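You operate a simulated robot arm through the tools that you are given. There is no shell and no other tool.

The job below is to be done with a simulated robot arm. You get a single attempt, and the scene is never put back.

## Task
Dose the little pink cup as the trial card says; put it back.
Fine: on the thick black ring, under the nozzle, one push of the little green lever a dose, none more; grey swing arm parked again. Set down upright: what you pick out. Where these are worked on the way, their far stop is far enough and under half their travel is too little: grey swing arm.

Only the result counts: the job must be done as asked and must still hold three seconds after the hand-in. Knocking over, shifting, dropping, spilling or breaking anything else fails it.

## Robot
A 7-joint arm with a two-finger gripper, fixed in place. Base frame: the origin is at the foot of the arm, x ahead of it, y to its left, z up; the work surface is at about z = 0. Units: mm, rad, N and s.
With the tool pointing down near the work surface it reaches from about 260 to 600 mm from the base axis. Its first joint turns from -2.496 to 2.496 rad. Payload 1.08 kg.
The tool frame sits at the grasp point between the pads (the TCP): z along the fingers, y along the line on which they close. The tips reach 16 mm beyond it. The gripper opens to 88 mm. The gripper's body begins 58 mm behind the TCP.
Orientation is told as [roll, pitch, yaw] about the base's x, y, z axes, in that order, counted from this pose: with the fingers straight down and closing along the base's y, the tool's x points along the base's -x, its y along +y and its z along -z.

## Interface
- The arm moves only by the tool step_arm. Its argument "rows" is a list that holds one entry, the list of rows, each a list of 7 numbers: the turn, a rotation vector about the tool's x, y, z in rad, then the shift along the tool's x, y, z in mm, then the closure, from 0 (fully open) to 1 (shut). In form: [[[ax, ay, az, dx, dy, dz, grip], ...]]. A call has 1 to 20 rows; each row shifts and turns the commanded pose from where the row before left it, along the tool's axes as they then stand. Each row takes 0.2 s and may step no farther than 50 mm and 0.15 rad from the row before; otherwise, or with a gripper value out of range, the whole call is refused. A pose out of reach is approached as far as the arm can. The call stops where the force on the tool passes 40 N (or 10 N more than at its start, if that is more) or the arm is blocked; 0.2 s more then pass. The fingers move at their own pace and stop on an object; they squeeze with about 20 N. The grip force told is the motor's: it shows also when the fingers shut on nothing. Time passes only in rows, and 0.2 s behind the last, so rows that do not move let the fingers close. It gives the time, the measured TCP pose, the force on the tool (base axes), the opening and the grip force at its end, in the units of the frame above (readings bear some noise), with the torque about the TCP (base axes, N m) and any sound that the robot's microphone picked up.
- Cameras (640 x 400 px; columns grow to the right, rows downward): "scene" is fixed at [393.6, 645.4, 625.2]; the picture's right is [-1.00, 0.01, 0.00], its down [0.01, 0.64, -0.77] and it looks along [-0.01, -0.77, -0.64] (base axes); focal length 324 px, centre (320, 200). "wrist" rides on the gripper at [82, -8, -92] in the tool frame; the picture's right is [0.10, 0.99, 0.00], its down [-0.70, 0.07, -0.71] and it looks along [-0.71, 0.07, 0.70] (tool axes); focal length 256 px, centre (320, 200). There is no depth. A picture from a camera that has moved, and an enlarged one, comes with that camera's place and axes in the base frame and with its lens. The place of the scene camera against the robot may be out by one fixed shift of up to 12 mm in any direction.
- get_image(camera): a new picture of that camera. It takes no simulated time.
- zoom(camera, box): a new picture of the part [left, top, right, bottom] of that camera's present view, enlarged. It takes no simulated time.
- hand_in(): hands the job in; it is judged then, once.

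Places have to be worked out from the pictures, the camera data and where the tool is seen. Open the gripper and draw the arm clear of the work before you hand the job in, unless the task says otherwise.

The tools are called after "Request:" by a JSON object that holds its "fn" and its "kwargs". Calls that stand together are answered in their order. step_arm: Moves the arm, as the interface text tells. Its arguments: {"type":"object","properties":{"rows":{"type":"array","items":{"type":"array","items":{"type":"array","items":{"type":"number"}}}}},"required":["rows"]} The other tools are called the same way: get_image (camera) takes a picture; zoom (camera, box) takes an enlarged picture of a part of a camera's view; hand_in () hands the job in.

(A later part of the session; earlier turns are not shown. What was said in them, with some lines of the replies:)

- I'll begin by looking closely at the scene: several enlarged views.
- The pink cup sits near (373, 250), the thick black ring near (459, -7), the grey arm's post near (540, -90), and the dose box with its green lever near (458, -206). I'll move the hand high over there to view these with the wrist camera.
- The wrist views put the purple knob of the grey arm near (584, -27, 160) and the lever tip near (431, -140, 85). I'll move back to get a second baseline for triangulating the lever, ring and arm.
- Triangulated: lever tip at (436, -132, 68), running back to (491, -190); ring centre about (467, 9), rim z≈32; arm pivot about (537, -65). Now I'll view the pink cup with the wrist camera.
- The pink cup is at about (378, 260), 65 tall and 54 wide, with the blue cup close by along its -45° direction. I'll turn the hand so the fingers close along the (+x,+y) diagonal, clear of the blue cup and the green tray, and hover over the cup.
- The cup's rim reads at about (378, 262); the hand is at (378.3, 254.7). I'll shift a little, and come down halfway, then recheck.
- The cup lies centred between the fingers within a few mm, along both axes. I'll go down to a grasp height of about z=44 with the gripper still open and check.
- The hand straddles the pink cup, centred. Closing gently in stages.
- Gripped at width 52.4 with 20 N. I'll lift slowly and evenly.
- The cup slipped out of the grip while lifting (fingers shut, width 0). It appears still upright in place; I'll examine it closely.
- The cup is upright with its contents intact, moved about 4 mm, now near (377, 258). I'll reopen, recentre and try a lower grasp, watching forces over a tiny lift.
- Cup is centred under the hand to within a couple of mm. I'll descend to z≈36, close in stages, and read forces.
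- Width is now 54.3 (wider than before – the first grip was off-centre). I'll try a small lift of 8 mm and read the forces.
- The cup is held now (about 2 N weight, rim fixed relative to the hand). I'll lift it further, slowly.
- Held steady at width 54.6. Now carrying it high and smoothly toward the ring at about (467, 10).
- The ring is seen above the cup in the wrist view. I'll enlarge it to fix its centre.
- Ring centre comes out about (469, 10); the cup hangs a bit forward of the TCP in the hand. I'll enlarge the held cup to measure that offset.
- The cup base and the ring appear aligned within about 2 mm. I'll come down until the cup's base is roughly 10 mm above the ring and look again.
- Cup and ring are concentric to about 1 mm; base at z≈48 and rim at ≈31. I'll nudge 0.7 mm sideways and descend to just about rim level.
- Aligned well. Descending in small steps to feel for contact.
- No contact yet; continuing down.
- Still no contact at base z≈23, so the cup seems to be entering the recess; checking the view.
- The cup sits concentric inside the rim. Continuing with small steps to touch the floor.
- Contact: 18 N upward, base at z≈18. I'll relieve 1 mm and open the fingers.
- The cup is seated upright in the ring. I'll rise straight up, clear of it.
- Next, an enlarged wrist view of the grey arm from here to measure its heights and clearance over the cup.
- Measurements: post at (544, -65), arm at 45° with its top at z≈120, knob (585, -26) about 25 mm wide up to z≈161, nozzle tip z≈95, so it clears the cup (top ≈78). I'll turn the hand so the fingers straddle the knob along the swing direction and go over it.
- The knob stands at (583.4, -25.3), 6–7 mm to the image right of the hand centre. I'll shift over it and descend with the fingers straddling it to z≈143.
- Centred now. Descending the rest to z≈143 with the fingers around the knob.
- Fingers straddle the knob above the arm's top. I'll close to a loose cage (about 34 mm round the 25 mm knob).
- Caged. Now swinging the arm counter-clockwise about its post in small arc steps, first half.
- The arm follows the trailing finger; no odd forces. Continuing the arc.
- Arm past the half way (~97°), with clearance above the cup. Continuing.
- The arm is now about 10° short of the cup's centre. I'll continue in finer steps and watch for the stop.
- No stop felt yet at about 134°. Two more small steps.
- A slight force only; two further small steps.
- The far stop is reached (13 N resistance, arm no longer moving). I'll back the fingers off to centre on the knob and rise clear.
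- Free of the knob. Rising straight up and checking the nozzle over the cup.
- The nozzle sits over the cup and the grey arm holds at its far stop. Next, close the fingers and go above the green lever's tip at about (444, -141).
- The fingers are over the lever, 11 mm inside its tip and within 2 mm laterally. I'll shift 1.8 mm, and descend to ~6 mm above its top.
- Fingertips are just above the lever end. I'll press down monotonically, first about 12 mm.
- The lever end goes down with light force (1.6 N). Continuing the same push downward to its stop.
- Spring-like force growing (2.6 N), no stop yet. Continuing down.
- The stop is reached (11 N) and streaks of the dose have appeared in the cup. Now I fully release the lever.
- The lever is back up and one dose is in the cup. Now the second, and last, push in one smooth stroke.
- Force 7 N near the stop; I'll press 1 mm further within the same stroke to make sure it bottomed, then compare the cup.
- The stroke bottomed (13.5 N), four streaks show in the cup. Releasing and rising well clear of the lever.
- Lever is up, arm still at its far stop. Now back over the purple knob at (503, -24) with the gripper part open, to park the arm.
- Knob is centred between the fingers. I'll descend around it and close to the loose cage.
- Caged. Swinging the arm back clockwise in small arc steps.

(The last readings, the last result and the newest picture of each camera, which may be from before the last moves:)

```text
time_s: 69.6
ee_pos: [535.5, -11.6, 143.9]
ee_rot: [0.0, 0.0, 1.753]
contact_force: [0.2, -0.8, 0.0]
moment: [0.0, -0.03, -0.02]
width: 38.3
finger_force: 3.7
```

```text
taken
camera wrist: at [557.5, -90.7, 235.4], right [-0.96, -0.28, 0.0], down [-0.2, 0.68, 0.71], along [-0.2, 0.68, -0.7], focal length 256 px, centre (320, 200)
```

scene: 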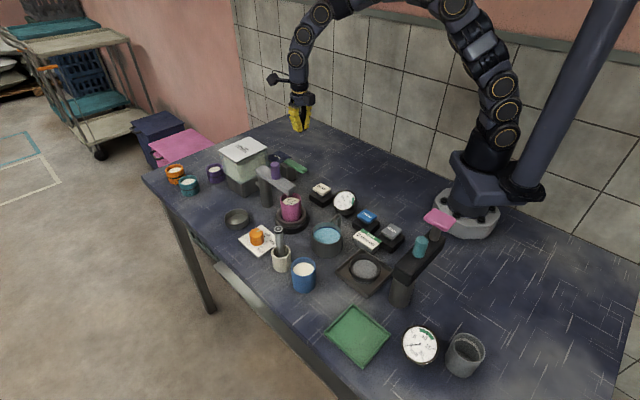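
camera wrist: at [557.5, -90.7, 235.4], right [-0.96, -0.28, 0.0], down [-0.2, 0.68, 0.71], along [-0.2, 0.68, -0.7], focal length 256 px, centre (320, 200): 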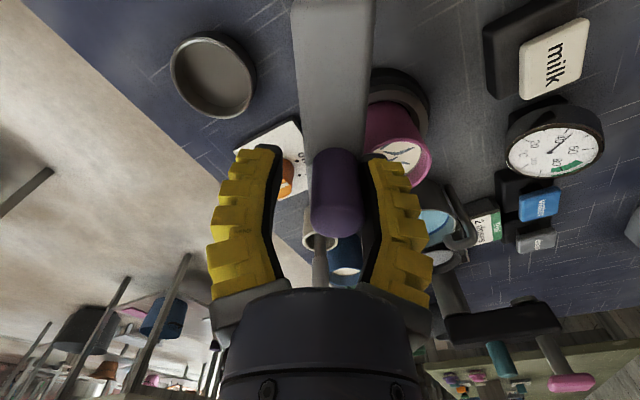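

Following well. Continuing toward the park position.

Request:
{"fn": "step_arm", "kwargs": {"rows": [[[0, 0, 0.1, 0.2, -5.5, 0, 0.62], [0, 0, 0.1, 0.2, -5.5, 0, 0.62], [0, 0, 0.1, 0.2, -5.5, 0, 0.62], [0, 0, 0.1, 0.2, -5.5, 0, 0.62], [0, 0, 0.1, 0.2, -5.5, 0, 0.62], [0, 0, 0.1, 0.2, -5.5, 0, 0.62], [0, 0, 0.1, 0.2, -5.5, 0, 0.62], [0, 0, 0.1, 0.2, -5.5, 0, 0.62], [0, 0, 0, 0, 0, 0, 0.62]]]}}

Request:
{"fn": "get_image", "kwargs": {"camera": "wrist"}}

Request:
{"fn": "zoom", "kwargs": {"camera": "scene", "box": [200, 130, 328, 210]}}

```text
time_s: 71.6
ee_pos: [577.4, -20.2, 144.7]
ee_rot: [-0.001, -0.003, 0.955]
contact_force: [0.2, -0.4, 0.3]
moment: [-0.02, 0.01, -0.02]
width: 38.3
finger_force: 3.9
```

```text
taken
camera wrist: at [536.0, -92.7, 235.9], right [-0.87, 0.49, 0.0], down [0.35, 0.61, 0.71], along [0.35, 0.62, -0.71], focal length 256 px, centre (320, 200)
```

wrist: 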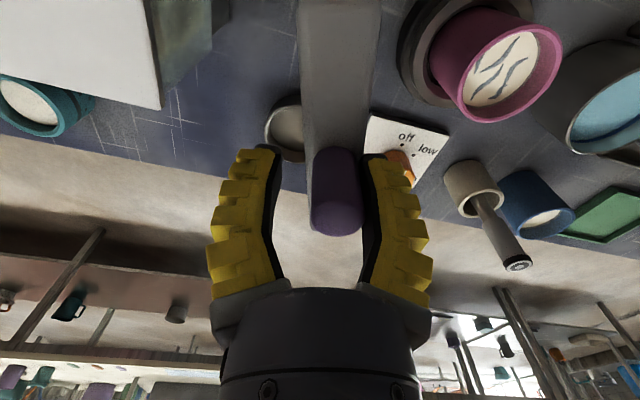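

```text
5.00 times, centred on (264, 170) of scene
camera zoom: at [393.6, 645.4, 625.2], right [-1.0, 0.01, 0.0], down [0.01, 0.64, -0.77], along [-0.01, -0.77, -0.64], focal length 1620 px, centre (600, 350)
```

zoom: 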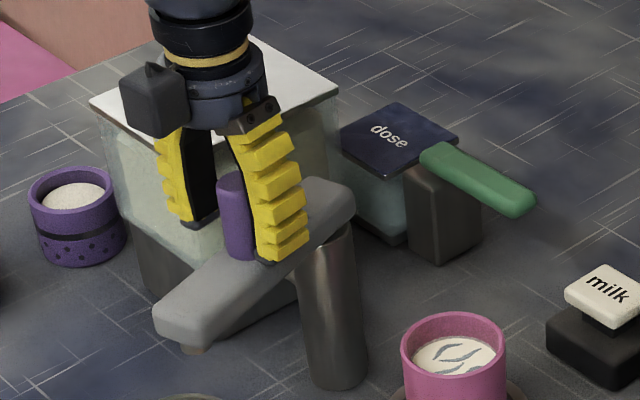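

About 15° remain to the park angle. Continuing in finer steps.

Request:
{"fn": "step_arm", "kwargs": {"rows": [[[0, 0, 0.05, 0.1, -2.8, 0, 0.62], [0, 0, 0.05, 0.1, -2.8, 0, 0.62], [0, 0, 0.05, 0.1, -2.8, 0, 0.62], [0, 0, 0.05, 0.1, -2.8, 0, 0.62], [0, 0, 0.05, 0.1, -2.8, 0, 0.62], [0, 0, 0, 0, 0, 0, 0.62]]]}}

Request:
{"fn": "zoom", "kwargs": {"camera": "scene", "box": [200, 130, 328, 210]}}

```text
time_s: 73.0
ee_pos: [587.3, -30.4, 143.4]
ee_rot: [0.003, 0.0, 0.706]
contact_force: [-0.3, 0.1, 0.5]
moment: [0.01, -0.04, 0.01]
width: 38.2
finger_force: 3.6
```

```text
5.00 times, centred on (264, 170) of scene
camera zoom: at [393.6, 645.4, 625.2], right [-1.0, 0.01, 0.0], down [0.01, 0.64, -0.77], along [-0.01, -0.77, -0.64], focal length 1620 px, centre (600, 350)
```

zoom: 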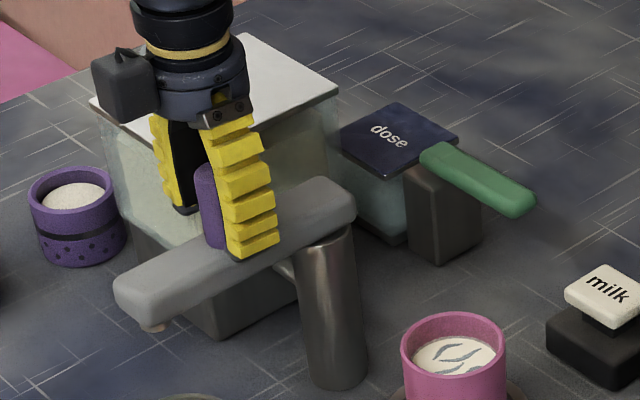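

The arm now looks exactly as at the start. A little further to feel the park stop.

Request:
{"fn": "step_arm", "kwargs": {"rows": [[[0, 0, 0.03, 0.1, -1.6, 0, 0.62], [0, 0, 0.02, 0, -1.2, 0, 0.62], [0, 0, 0, 0, 0, 0, 0.62]]]}}

```text
time_s: 73.8
ee_pos: [589.7, -30.4, 144.2]
ee_rot: [0.0, 0.0, 0.655]
contact_force: [-0.8, 2.1, -0.1]
moment: [0.05, -0.02, -0.01]
width: 39.1
finger_force: 4.5
```

Light resistance begins (about 2 N). One more small push to confirm the stop.

Request:
{"fn": "step_arm", "kwargs": {"rows": [[[0, 0, 0, 0, -1.5, 0, 0.62], [0, 0, 0, 0, -1.5, 0, 0.62], [0, 0, 0, 0, 0, 0, 0.62]]]}}

Request:
{"fn": "zoom", "kwargs": {"camera": "scene", "box": [200, 130, 328, 210]}}

```text
time_s: 74.6
ee_pos: [590.7, -33.1, 144.0]
ee_rot: [0.004, 0.0, 0.659]
contact_force: [-8.3, 8.1, -1.2]
moment: [-0.18, -0.1, -0.03]
width: 44.5
finger_force: 7.7
```

```text
5.00 times, centred on (264, 170) of scene
camera zoom: at [393.6, 645.4, 625.2], right [-1.0, 0.01, 0.0], down [0.01, 0.64, -0.77], along [-0.01, -0.77, -0.64], focal length 1620 px, centre (600, 350)
```

zoom: 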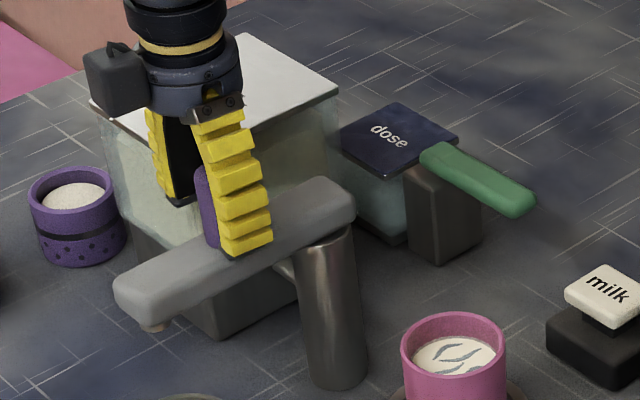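

The park stop holds (about 12 N). Back off to centre on the knob, then rise clear.

Request:
{"fn": "step_arm", "kwargs": {"rows": [[[0, 0, 0, 0, 3, 0, 0.62], [0, 0, 0, 0, 3, 0, 0.62], [0, 0, 0, 0, 3.5, 0, 0.6], [0, 0, 0, 0, 0, 0, 0.58], [0, 0, 0, 0, 0, -5, 0.58], [0, 0, 0, 0, 0, -15, 0.58], [0, 0, 0, 0, 0, -20, 0.58], [0, 0, 0, 0, 0, -20, 0.58], [0, 0, 0, 0, 0, 0, 0.58]]]}}

Request:
{"fn": "get_image", "kwargs": {"camera": "wrist"}}

Request:
{"fn": "zoom", "kwargs": {"camera": "scene", "box": [200, 140, 328, 220]}}

```text
time_s: 76.6
ee_pos: [585.8, -26.5, 205.6]
ee_rot: [0.001, 0.001, 0.656]
contact_force: [1.1, 0.3, -0.1]
moment: [0.02, -0.02, -0.02]
width: 41.7
finger_force: 3.1
```

```text
taken
camera wrist: at [525.2, -83.8, 297.4], right [-0.69, 0.73, 0.0], down [0.51, 0.48, 0.71], along [0.51, 0.49, -0.71], focal length 256 px, centre (320, 200)
```

wrist: 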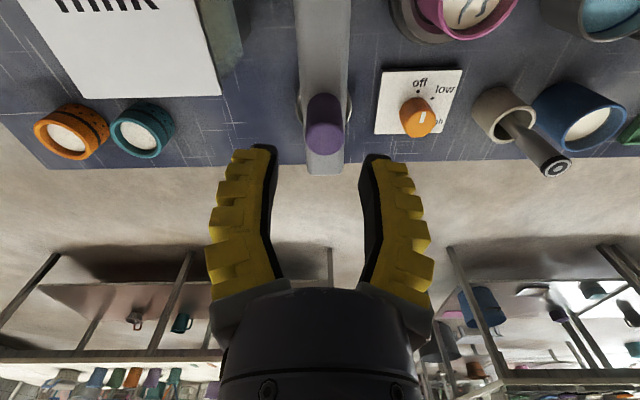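

```text
5.00 times, centred on (264, 180) of scene
camera zoom: at [393.6, 645.4, 625.2], right [-1.0, 0.01, 0.0], down [0.01, 0.64, -0.77], along [-0.01, -0.77, -0.64], focal length 1620 px, centre (600, 300)
```

zoom: 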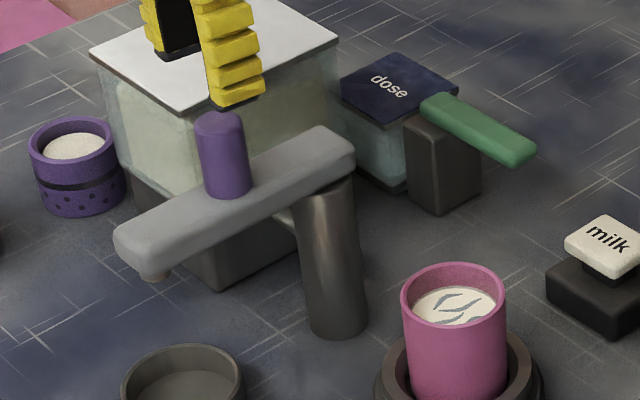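

The arm is parked exactly as at the start. Now turning the hand back to the cup-grasp orientation and going above the cup on the ring.

Request:
{"fn": "step_arm", "kwargs": {"rows": [[[0, 0, 0.1441, 0, 0, 0, 0], [0, 0, 0.1441, 0, 0, 0, 0], [0, 0, 0.1441, 0, 0, 0, 0], [0, 0, 0.1441, 0, 0, 0, 0], [0, 0, 0.1441, 0, 0, 0, 0], [0, 0, 0.1441, 0, 0, 0, 0], [0, 0, 0.1441, 0, 0, 0, 0], [0, 0, 0.1441, 0, 0, 0, 0], [0, 0, 0.1441, 0, 0, 0, 0], [0, 0, 0.1441, 0, 0, 0, 0], [0, 0, 0, 27.3, -13.85, 0, 0], [0, 0, 0, 27.3, -13.85, 0, 0], [0, 0, 0, 27.3, -13.85, 0, 0], [0, 0, 0, 27.3, -13.85, 0, 0], [0, 0, 0, 0, 0, 20, 0], [0, 0, 0, 0, 0, 20, 0], [0, 0, 0, 0, 0, 0, 0], [0, 0, 0, 0, 0, 0, 0]]]}}

Request:
{"fn": "get_image", "kwargs": {"camera": "wrist"}}

Request:
{"fn": "zoom", "kwargs": {"camera": "wrist", "box": [240, 40, 400, 140]}}

```text
time_s: 80.4
ee_pos: [469.6, 12.2, 164.2]
ee_rot: [0.0, 0.0, -0.785]
contact_force: [0.5, -0.2, 0.5]
moment: [0.01, 0.01, -0.02]
width: 87.9
finger_force: 0.0
```

```text
taken
camera wrist: at [404.6, 64.5, 256.2], right [0.63, 0.78, 0.0], down [0.55, -0.44, 0.71], along [0.55, -0.45, -0.7], focal length 256 px, centre (320, 200)
```

wrist: 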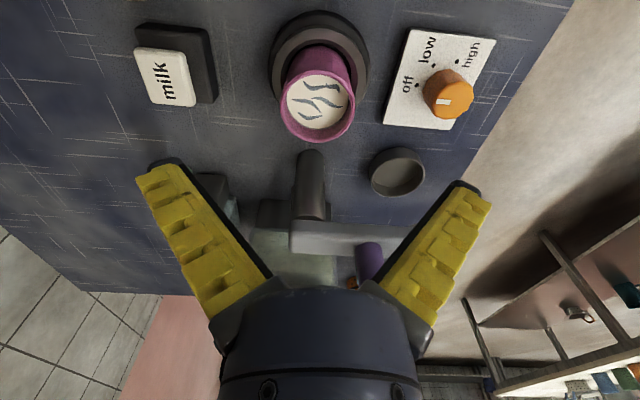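

```text
4.00 times, centred on (320, 90) of wrist
camera zoom: at [404.6, 64.5, 256.2], right [0.63, 0.78, 0.0], down [0.55, -0.44, 0.71], along [0.55, -0.45, -0.7], focal length 1024 px, centre (320, 640)
```

zoom: 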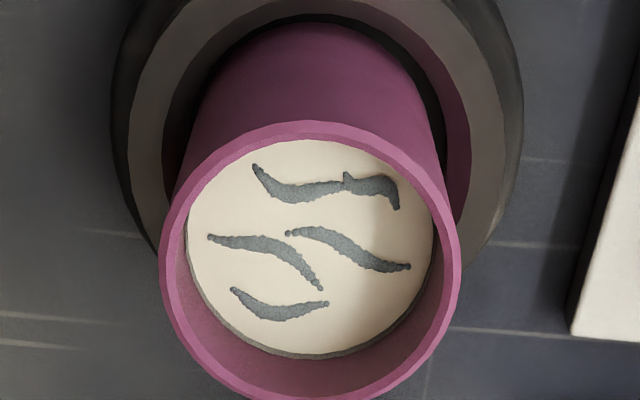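

Two doses' streaks lie in the milk. The cup is offset about 3 mm forward and 1.5 mm left of the hand; I'll correct and descend around it.

Request:
{"fn": "step_arm", "kwargs": {"rows": [[[0, 0, 0, -2.9, -1.4, 15, 0], [0, 0, 0, 0, 0, 20, 0], [0, 0, 0, 0, 0, 20, 0], [0, 0, 0, 0, 0, 20, 0], [0, 0, 0, 0, 0, 20, 0], [0, 0, 0, 0, 0, 12, 0], [0, 0, 0, 0, 0, 4, 0], [0, 0, 0, 0, 0, 0, 0], [0, 0, 0, 0, 0, 0, 0]]]}}

Request:
{"fn": "get_image", "kwargs": {"camera": "wrist"}}

Request:
{"fn": "zoom", "kwargs": {"camera": "scene", "box": [240, 180, 336, 240]}}

```text
time_s: 82.4
ee_pos: [469.0, 5.9, 52.6]
ee_rot: [0.0, -0.002, -0.786]
contact_force: [0.2, 0.0, 0.5]
moment: [-0.01, -0.01, 0.03]
width: 87.9
finger_force: 0.0
```

```text
taken
camera wrist: at [405.0, 58.2, 145.1], right [0.63, 0.78, 0.0], down [0.55, -0.44, 0.71], along [0.55, -0.45, -0.7], focal length 256 px, centre (320, 200)
```

wrist: 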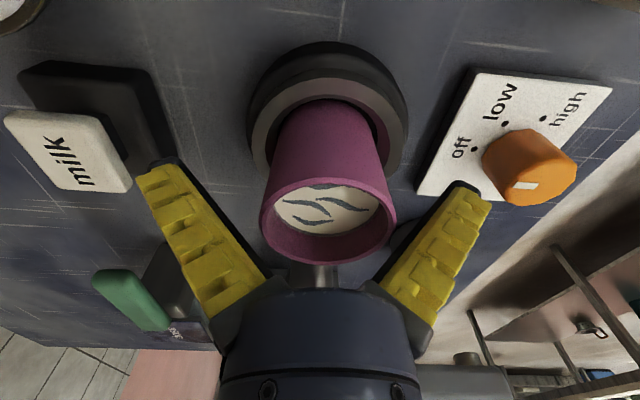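

```text
6.67 times, centred on (288, 210) of scene
camera zoom: at [393.6, 645.4, 625.2], right [-1.0, 0.01, 0.0], down [0.01, 0.64, -0.77], along [-0.01, -0.77, -0.64], focal length 2161 px, centre (533, 133)
```

zoom: 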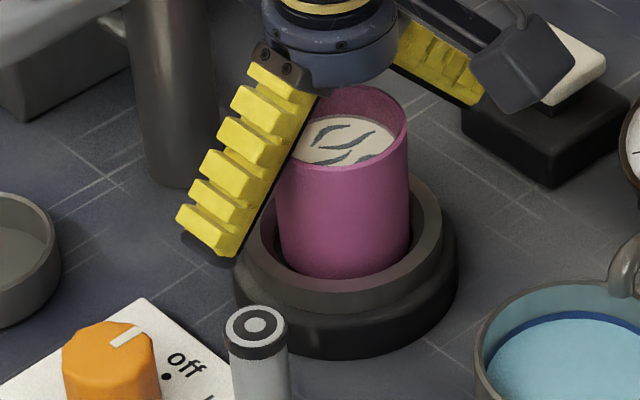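

Lateral offset of about 3.5 mm shows (cup to the right). I'll shift that and close gently.

Request:
{"fn": "step_arm", "kwargs": {"rows": [[[0, 0, 0, 0.3, 3.5, 0, 0], [0, 0, 0, 0, 0, 0, 0.2], [0, 0, 0, 0, 0, 0, 0.3], [0, 0, 0, 0, 0, 0, 0.34]]]}}

Request:
{"fn": "get_image", "kwargs": {"camera": "wrist"}}

```text
time_s: 83.4
ee_pos: [472.5, 9.8, 53.3]
ee_rot: [0.0, -0.002, -0.785]
contact_force: [-0.4, -1.1, 0.7]
moment: [0.02, -0.02, 0.01]
width: 62.9
finger_force: 2.8
```

```text
taken
camera wrist: at [407.5, 61.7, 144.3], right [0.63, 0.78, 0.0], down [0.55, -0.44, 0.71], along [0.55, -0.45, -0.71], focal length 256 px, centre (320, 200)
```

wrist: 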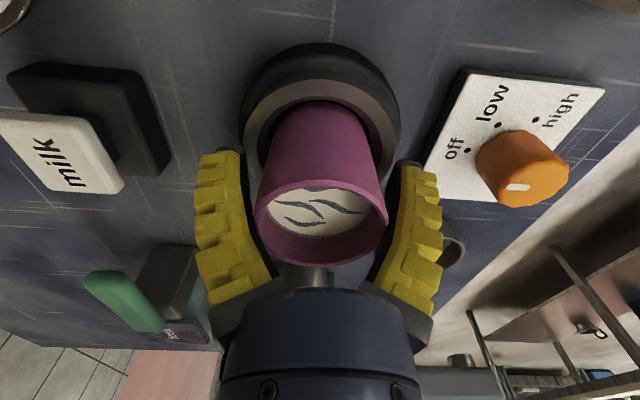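

Centred at width 63. Closing fully onto the cup.

Request:
{"fn": "step_arm", "kwargs": {"rows": [[[0, 0, 0, 0, 0, 0, 0.4], [0, 0, 0, 0, 0, 0, 0.5], [0, 0, 0, 0, 0, 0, 1], [0, 0, 0, 0, 0, 0, 1], [0, 0, 0, 0, 0, 0, 1]]]}}

Request:
{"fn": "get_image", "kwargs": {"camera": "wrist"}}

```text
time_s: 84.6
ee_pos: [472.3, 10.3, 52.9]
ee_rot: [0.001, 0.001, -0.784]
contact_force: [-0.2, 0.5, 0.6]
moment: [0.02, 0.0, 0.01]
width: 54.0
finger_force: 19.9
```

```text
taken
camera wrist: at [407.5, 61.7, 144.3], right [0.63, 0.78, 0.0], down [0.55, -0.44, 0.71], along [0.55, -0.45, -0.7], focal length 256 px, centre (320, 200)
```

wrist: 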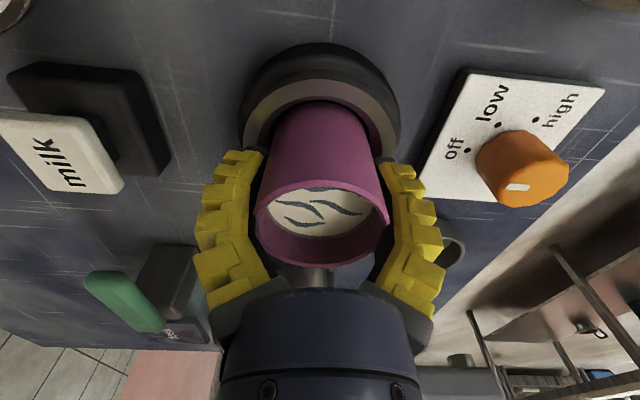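

Gripped, width 54.0. Small lift first to check the hold.

Request:
{"fn": "step_arm", "kwargs": {"rows": [[[0, 0, 0, 0, 0, -2, 1], [0, 0, 0, 0, 0, -3, 1], [0, 0, 0, 0, 0, -4, 1], [0, 0, 0, 0, 0, -5, 1], [0, 0, 0, 0, 0, -6, 1], [0, 0, 0, 0, 0, 0, 1]]]}}

Request:
{"fn": "get_image", "kwargs": {"camera": "wrist"}}

```text
time_s: 86.0
ee_pos: [473.5, 10.0, 72.7]
ee_rot: [-0.001, 0.0, -0.787]
contact_force: [0.4, -0.2, -1.4]
moment: [0.02, 0.02, -0.02]
width: 53.6
finger_force: 20.5
```

```text
taken
camera wrist: at [409.2, 62.0, 163.9], right [0.63, 0.78, 0.0], down [0.55, -0.44, 0.71], along [0.55, -0.45, -0.7], focal length 256 px, centre (320, 200)
```

wrist: 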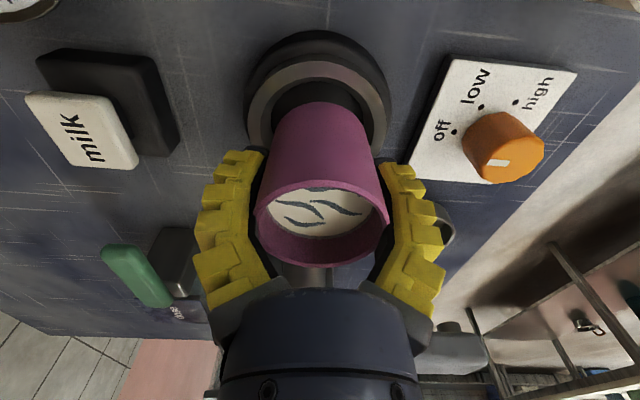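

Held firmly. Lifting to travel height.

Request:
{"fn": "step_arm", "kwargs": {"rows": [[[0, 0, 0, 0, 0, -4, 1], [0, 0, 0, 0, 0, -8, 1], [0, 0, 0, 0, 0, -12, 1], [0, 0, 0, 0, 0, -16, 1], [0, 0, 0, 0, 0, -16, 1], [0, 0, 0, 0, 0, -16, 1], [0, 0, 0, 0, 0, -16, 1], [0, 0, 0, 0, 0, -14, 1], [0, 0, 0, 0, 0, -10, 1], [0, 0, 0, 0, 0, -6, 1], [0, 0, 0, 0, 0, -3, 1], [0, 0, 0, 0, 0, 0, 1]]]}}

Request:
{"fn": "zoom", "kwargs": {"camera": "wrist", "box": [240, 90, 400, 190]}}

Request:
{"fn": "zoom", "kwargs": {"camera": "wrist", "box": [240, 180, 400, 280]}}

```text
time_s: 88.6
ee_pos: [470.8, 12.3, 194.6]
ee_rot: [0.001, 0.0, -0.785]
contact_force: [-0.6, 0.3, -1.3]
moment: [0.02, -0.01, 0.0]
width: 53.5
finger_force: 19.8
```

```text
4.00 times, centred on (320, 140) of wrist
camera zoom: at [407.3, 63.0, 286.2], right [0.63, 0.78, 0.0], down [0.55, -0.44, 0.71], along [0.55, -0.45, -0.71], focal length 1024 px, centre (320, 440)
```

zoom: 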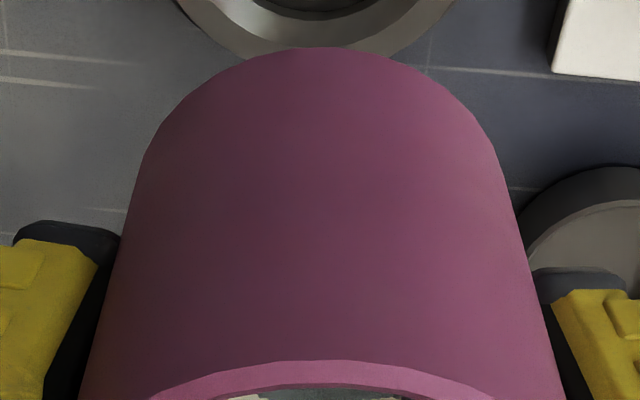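

```text
4.00 times, centred on (320, 230) of wrist
camera zoom: at [407.3, 63.0, 286.2], right [0.63, 0.78, 0.0], down [0.55, -0.44, 0.71], along [0.55, -0.45, -0.71], focal length 1024 px, centre (320, 80)
```

zoom: 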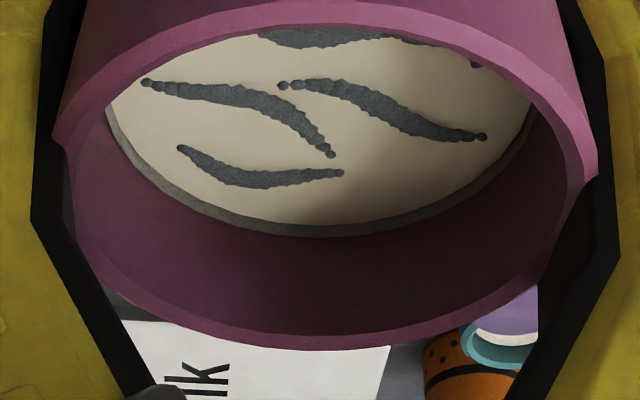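

The cup is centred in the grip. Carrying it back smoothly to its original place at about (379, 261).

Request:
{"fn": "step_arm", "kwargs": {"rows": [[[0, 0, 0, 3.6, 1.7, 0, 1], [0, 0, 0, 7.3, 3.4, 0, 1], [0, 0, 0, 10.9, 5, 0, 1], [0, 0, 0, 14.5, 6.7, 0, 1], [0, 0, 0, 16.95, 7.83, 0, 1], [0, 0, 0, 16.95, 7.83, 0, 1], [0, 0, 0, 16.95, 7.83, 0, 1], [0, 0, 0, 16.95, 7.83, 0, 1], [0, 0, 0, 16.95, 7.83, 0, 1], [0, 0, 0, 16.95, 7.83, 0, 1], [0, 0, 0, 16.95, 7.83, 0, 1], [0, 0, 0, 16.95, 7.83, 0, 1], [0, 0, 0, 16.95, 7.83, 0, 1], [0, 0, 0, 16.95, 7.83, 0, 1], [0, 0, 0, 14.5, 6.7, 0, 1], [0, 0, 0, 10.9, 5, 0, 1], [0, 0, 0, 7.3, 3.4, 0, 1], [0, 0, 0, 3.6, 1.7, 0, 1], [0, 0, 0, 0, 0, 0, 1], [0, 0, 0, 0, 0, 0, 1]]]}}

Request:
{"fn": "get_image", "kwargs": {"camera": "wrist"}}

Request:
{"fn": "get_image", "kwargs": {"camera": "scene"}}

```text
time_s: 92.8
ee_pos: [379.1, 260.2, 192.6]
ee_rot: [0.0, 0.001, -0.784]
contact_force: [0.8, 0.5, -1.0]
moment: [0.01, -0.02, -0.01]
width: 53.1
finger_force: 19.9
```

```text
taken
camera wrist: at [315.8, 312.5, 284.2], right [0.63, 0.78, 0.0], down [0.55, -0.44, 0.71], along [0.55, -0.45, -0.71], focal length 256 px, centre (320, 200)
```

wrist: 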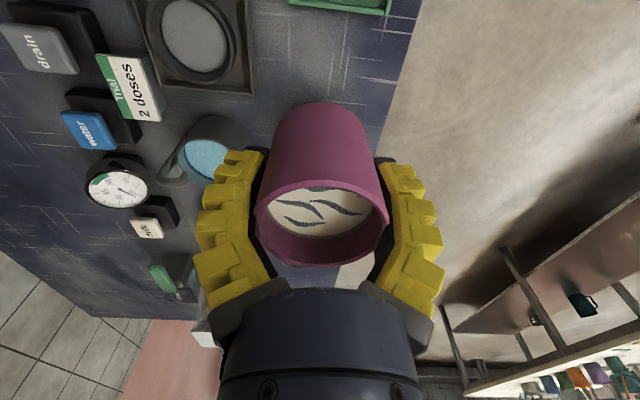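

```text
taken
```

scene: 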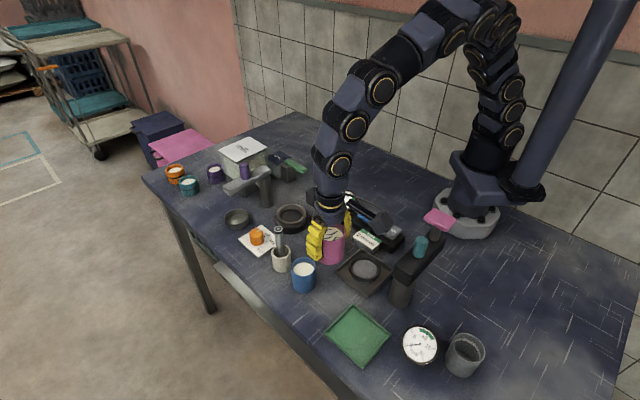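

In position over the original spot. Descending to ~10 mm above the table.

Request:
{"fn": "step_arm", "kwargs": {"rows": [[[0, 0, 0, -0.4, 0.2, 4, 1], [0, 0, 0, 0, 0, 8, 1], [0, 0, 0, 0, 0, 12, 1], [0, 0, 0, 0, 0, 16, 1], [0, 0, 0, 0, 0, 16, 1], [0, 0, 0, 0, 0, 16, 1], [0, 0, 0, 0, 0, 16, 1], [0, 0, 0, 0, 0, 16, 1], [0, 0, 0, 0, 0, 14, 1], [0, 0, 0, 0, 0, 12, 1], [0, 0, 0, 0, 0, 8, 1], [0, 0, 0, 0, 0, 6, 1], [0, 0, 0, 0, 0, 3, 1], [0, 0, 0, 0, 0, 0, 1]]]}}

Request:
{"fn": "get_image", "kwargs": {"camera": "wrist"}}

Request:
{"fn": "zoom", "kwargs": {"camera": "scene", "box": [280, 260, 376, 320]}}

```text
time_s: 95.8
ee_pos: [380.4, 261.3, 47.7]
ee_rot: [-0.001, -0.001, -0.785]
contact_force: [1.1, -0.5, -0.9]
moment: [-0.01, 0.01, 0.0]
width: 53.2
finger_force: 19.9
```

```text
taken
camera wrist: at [316.0, 312.9, 139.1], right [0.63, 0.78, 0.0], down [0.55, -0.44, 0.71], along [0.55, -0.45, -0.7], focal length 256 px, centre (320, 200)
```

wrist: 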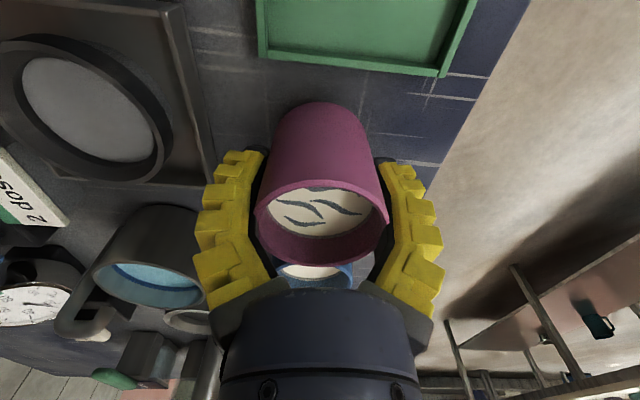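

```text
6.67 times, centred on (328, 290) of scene
camera zoom: at [393.6, 645.4, 625.2], right [-1.0, 0.01, 0.0], down [0.01, 0.64, -0.77], along [-0.01, -0.77, -0.64], focal length 2161 px, centre (267, -400)
```

zoom: 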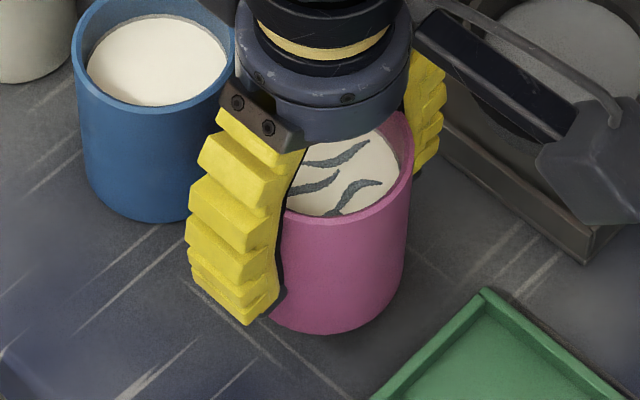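

Aligned about where it first stood. Descending the last ~13 mm in small steps.

Request:
{"fn": "step_arm", "kwargs": {"rows": [[[0, 0, 0, 0, 0, 4, 1], [0, 0, 0, 0, 0, 3, 1], [0, 0, 0, 0, 0, 2, 1], [0, 0, 0, 0, 0, 1.5, 1], [0, 0, 0, 0, 0, 0, 1]]]}}

```text
time_s: 97.0
ee_pos: [379.3, 260.1, 37.5]
ee_rot: [0.0, 0.001, -0.786]
contact_force: [0.1, 0.4, -1.2]
moment: [0.01, -0.01, -0.01]
width: 53.3
finger_force: 20.4
```

No contact yet; continuing slowly.

Request:
{"fn": "step_arm", "kwargs": {"rows": [[[0, 0, 0, 0, 0, 1.2, 1], [0, 0, 0, 0, 0, 1.2, 1], [0, 0, 0, 0, 0, 0, 1]]]}}

```text
time_s: 97.8
ee_pos: [380.6, 259.4, 34.6]
ee_rot: [0.0, 0.001, -0.786]
contact_force: [0.4, 0.9, -1.5]
moment: [0.0, -0.02, 0.02]
width: 53.0
finger_force: 20.2
```

Still hanging free; one millimetre at a time.

Request:
{"fn": "step_arm", "kwargs": {"rows": [[[0, 0, 0, 0, 0, 1, 1], [0, 0, 0, 0, 0, 1, 1], [0, 0, 0, 0, 0, 0, 1]]]}}

```text
time_s: 98.6
ee_pos: [379.6, 260.5, 33.1]
ee_rot: [0.001, -0.001, -0.786]
contact_force: [-3.3, -2.9, 15.3]
moment: [0.22, 0.2, 0.06]
width: 52.7
finger_force: 19.9
```

The cup touches the table (15 N). Relieve 1 mm, open, and look.

Request:
{"fn": "step_arm", "kwargs": {"rows": [[[0, 0, 0, 0, 0, -1, 1], [0, 0, 0, 0, 0, 0, 0.36], [0, 0, 0, 0, 0, 0, 0.3], [0, 0, 0, 0, 0, 0, 0.2], [0, 0, 0, 0, 0, 0, 0], [0, 0, 0, 0, 0, 0, 0]]]}}

Request:
{"fn": "get_image", "kwargs": {"camera": "wrist"}}

Request:
{"fn": "zoom", "kwargs": {"camera": "scene", "box": [280, 270, 376, 330]}}

```text
time_s: 100.0
ee_pos: [379.3, 261.4, 32.5]
ee_rot: [-0.001, 0.0, -0.786]
contact_force: [-0.3, 0.3, 0.4]
moment: [-0.03, 0.05, 0.02]
width: 88.1
finger_force: 0.0
```

```text
taken
camera wrist: at [316.3, 312.4, 124.9], right [0.63, 0.78, 0.0], down [0.55, -0.44, 0.71], along [0.55, -0.45, -0.7], focal length 256 px, centre (320, 200)
```

wrist: 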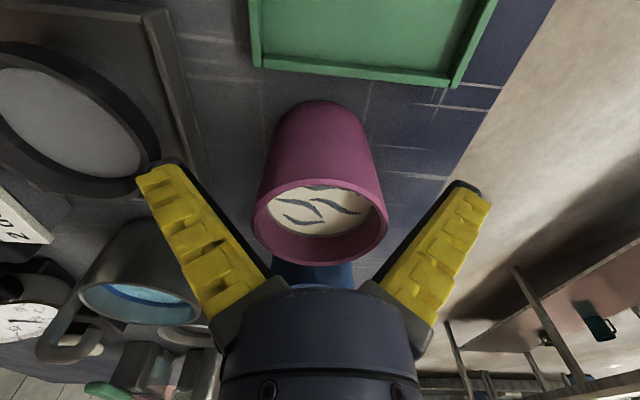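

```text
6.67 times, centred on (328, 300) of scene
camera zoom: at [393.6, 645.4, 625.2], right [-1.0, 0.01, 0.0], down [0.01, 0.64, -0.77], along [-0.01, -0.77, -0.64], focal length 2161 px, centre (267, -467)
```

zoom: 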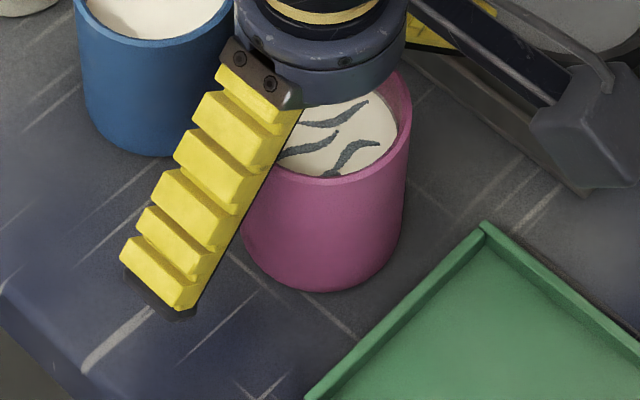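

The cup stands upright, matching its original image position within ~2 mm. Rising straight up, then drawing back.

Request:
{"fn": "step_arm", "kwargs": {"rows": [[[0, 0, 0, 0, 0, -6, 0], [0, 0, 0, 0, 0, -15, 0], [0, 0, 0, 0, 0, -25, 0], [0, 0, 0, 0, 0, -40, 0], [0, 0, 0, 0, 0, -45, 0], [0, 0, 0, 0, 0, -45, 0], [0, 0, 0, 0, 0, -45, 0], [0, 0, 0, 0, 0, -30, 0], [0, 0, 0, 0, -40, 0, 0], [0, 0, 0, 0, -40, 0, 0], [0, 0, 0, 0, 0, 0, 0], [0, 0, 0, 0, 0, 0, 0]]]}}

Request:
{"fn": "get_image", "kwargs": {"camera": "scene"}}

Request:
{"fn": "get_image", "kwargs": {"camera": "wrist"}}

Request:
{"fn": "zoom", "kwargs": {"camera": "scene", "box": [280, 270, 376, 330]}}

Request:
{"fn": "zoom", "kwargs": {"camera": "scene", "box": [140, 120, 320, 240]}}

Request:
{"fn": "zoom", "kwargs": {"camera": "scene", "box": [220, 170, 400, 290]}}

```text
time_s: 102.6
ee_pos: [322.1, 201.0, 284.8]
ee_rot: [0.001, 0.001, -0.784]
contact_force: [0.2, 0.4, 0.7]
moment: [0.01, 0.01, 0.0]
width: 88.0
finger_force: 0.2
```

```text
taken
```

scene: 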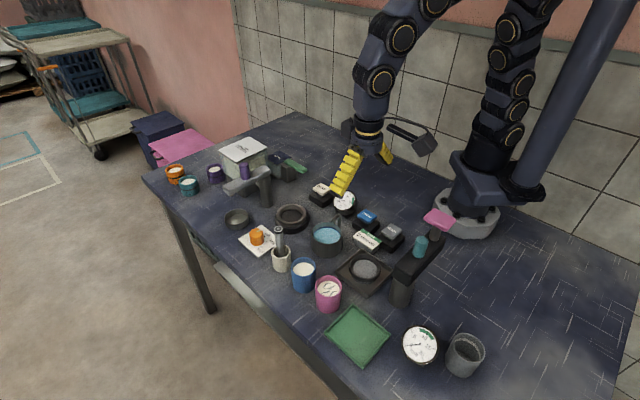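

```text
taken
camera wrist: at [258.2, 253.0, 376.5], right [0.63, 0.78, 0.0], down [0.55, -0.44, 0.71], along [0.55, -0.45, -0.71], focal length 256 px, centre (320, 200)
```

wrist: 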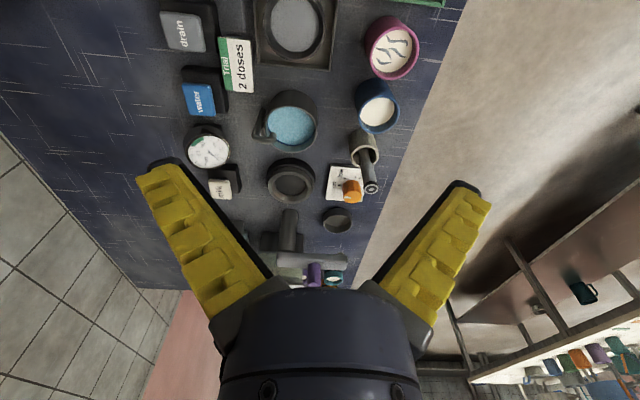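

```text
6.67 times, centred on (328, 300) of scene
camera zoom: at [393.6, 645.4, 625.2], right [-1.0, 0.01, 0.0], down [0.01, 0.64, -0.77], along [-0.01, -0.77, -0.64], focal length 2161 px, centre (267, -467)
```

zoom: 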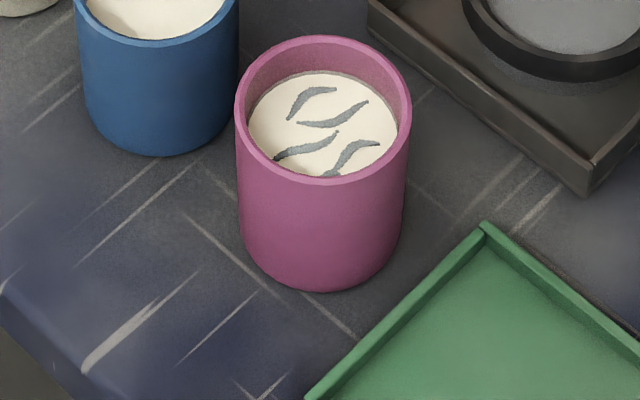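

```text
3.33 times, centred on (230, 180) of scene
camera zoom: at [393.6, 645.4, 625.2], right [-1.0, 0.01, 0.0], down [0.01, 0.64, -0.77], along [-0.01, -0.77, -0.64], focal length 1080 px, centre (620, 267)
```

zoom: 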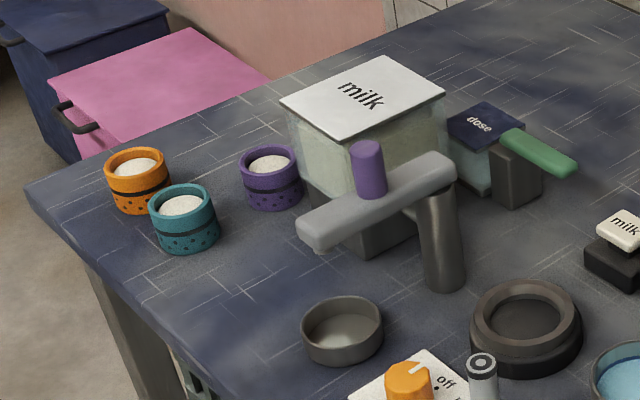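

```text
3.33 times, centred on (310, 230) of scene
camera zoom: at [393.6, 645.4, 625.2], right [-1.0, 0.01, 0.0], down [0.01, 0.64, -0.77], along [-0.01, -0.77, -0.64], focal length 1080 px, centre (353, 100)
```

zoom: 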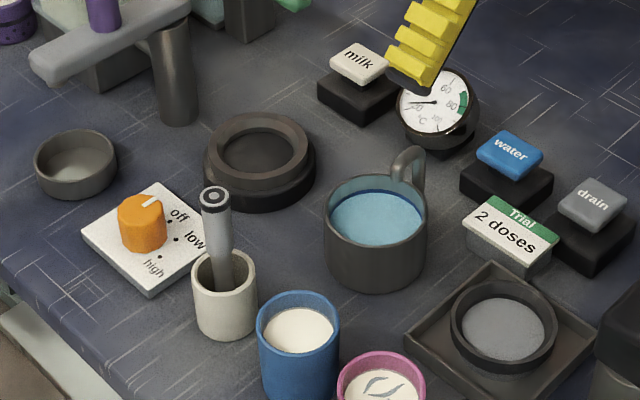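

Everything matches the start: the pink cup is back upright within ~3 mm of its place with the two doses in it. The grey arm is parked, the lever is up and nothing else has moved. The hand is open and clear, so I'm handing in.

Request:
{"fn": "hand_in", "kwargs": {}}

```text
The job is handed in.
```

The pink cup got the two doses the trial card asks for and is back upright, within about 3 mm of where it started. I've handed the job in, but no verdict came back.

- **Dosing:** I set the cup on the thick black ring and swung the grey arm to its far stop, with the nozzle over the cup. I then pushed the green lever twice, all the way down each time and fully released in between. Dark streaks showed in the milk after the first push. The second push looked much the same, so I'm counting two doses from the lever strokes.
- **Grey arm:** it is back against its park stop and looks the same as at the start.
- **Slip:** on my first attempt to lift the cup, it slipped out of the fingers and moved about 4 mm. It stayed upright and nothing spilled. I gripped it again nearer its centre, and it held from then on.
- **Everything else:** nothing else looks moved in the final pictures. The thermometer needle rose while the cup was on the ring and later fell back. The orange dial stayed at "off" throughout.
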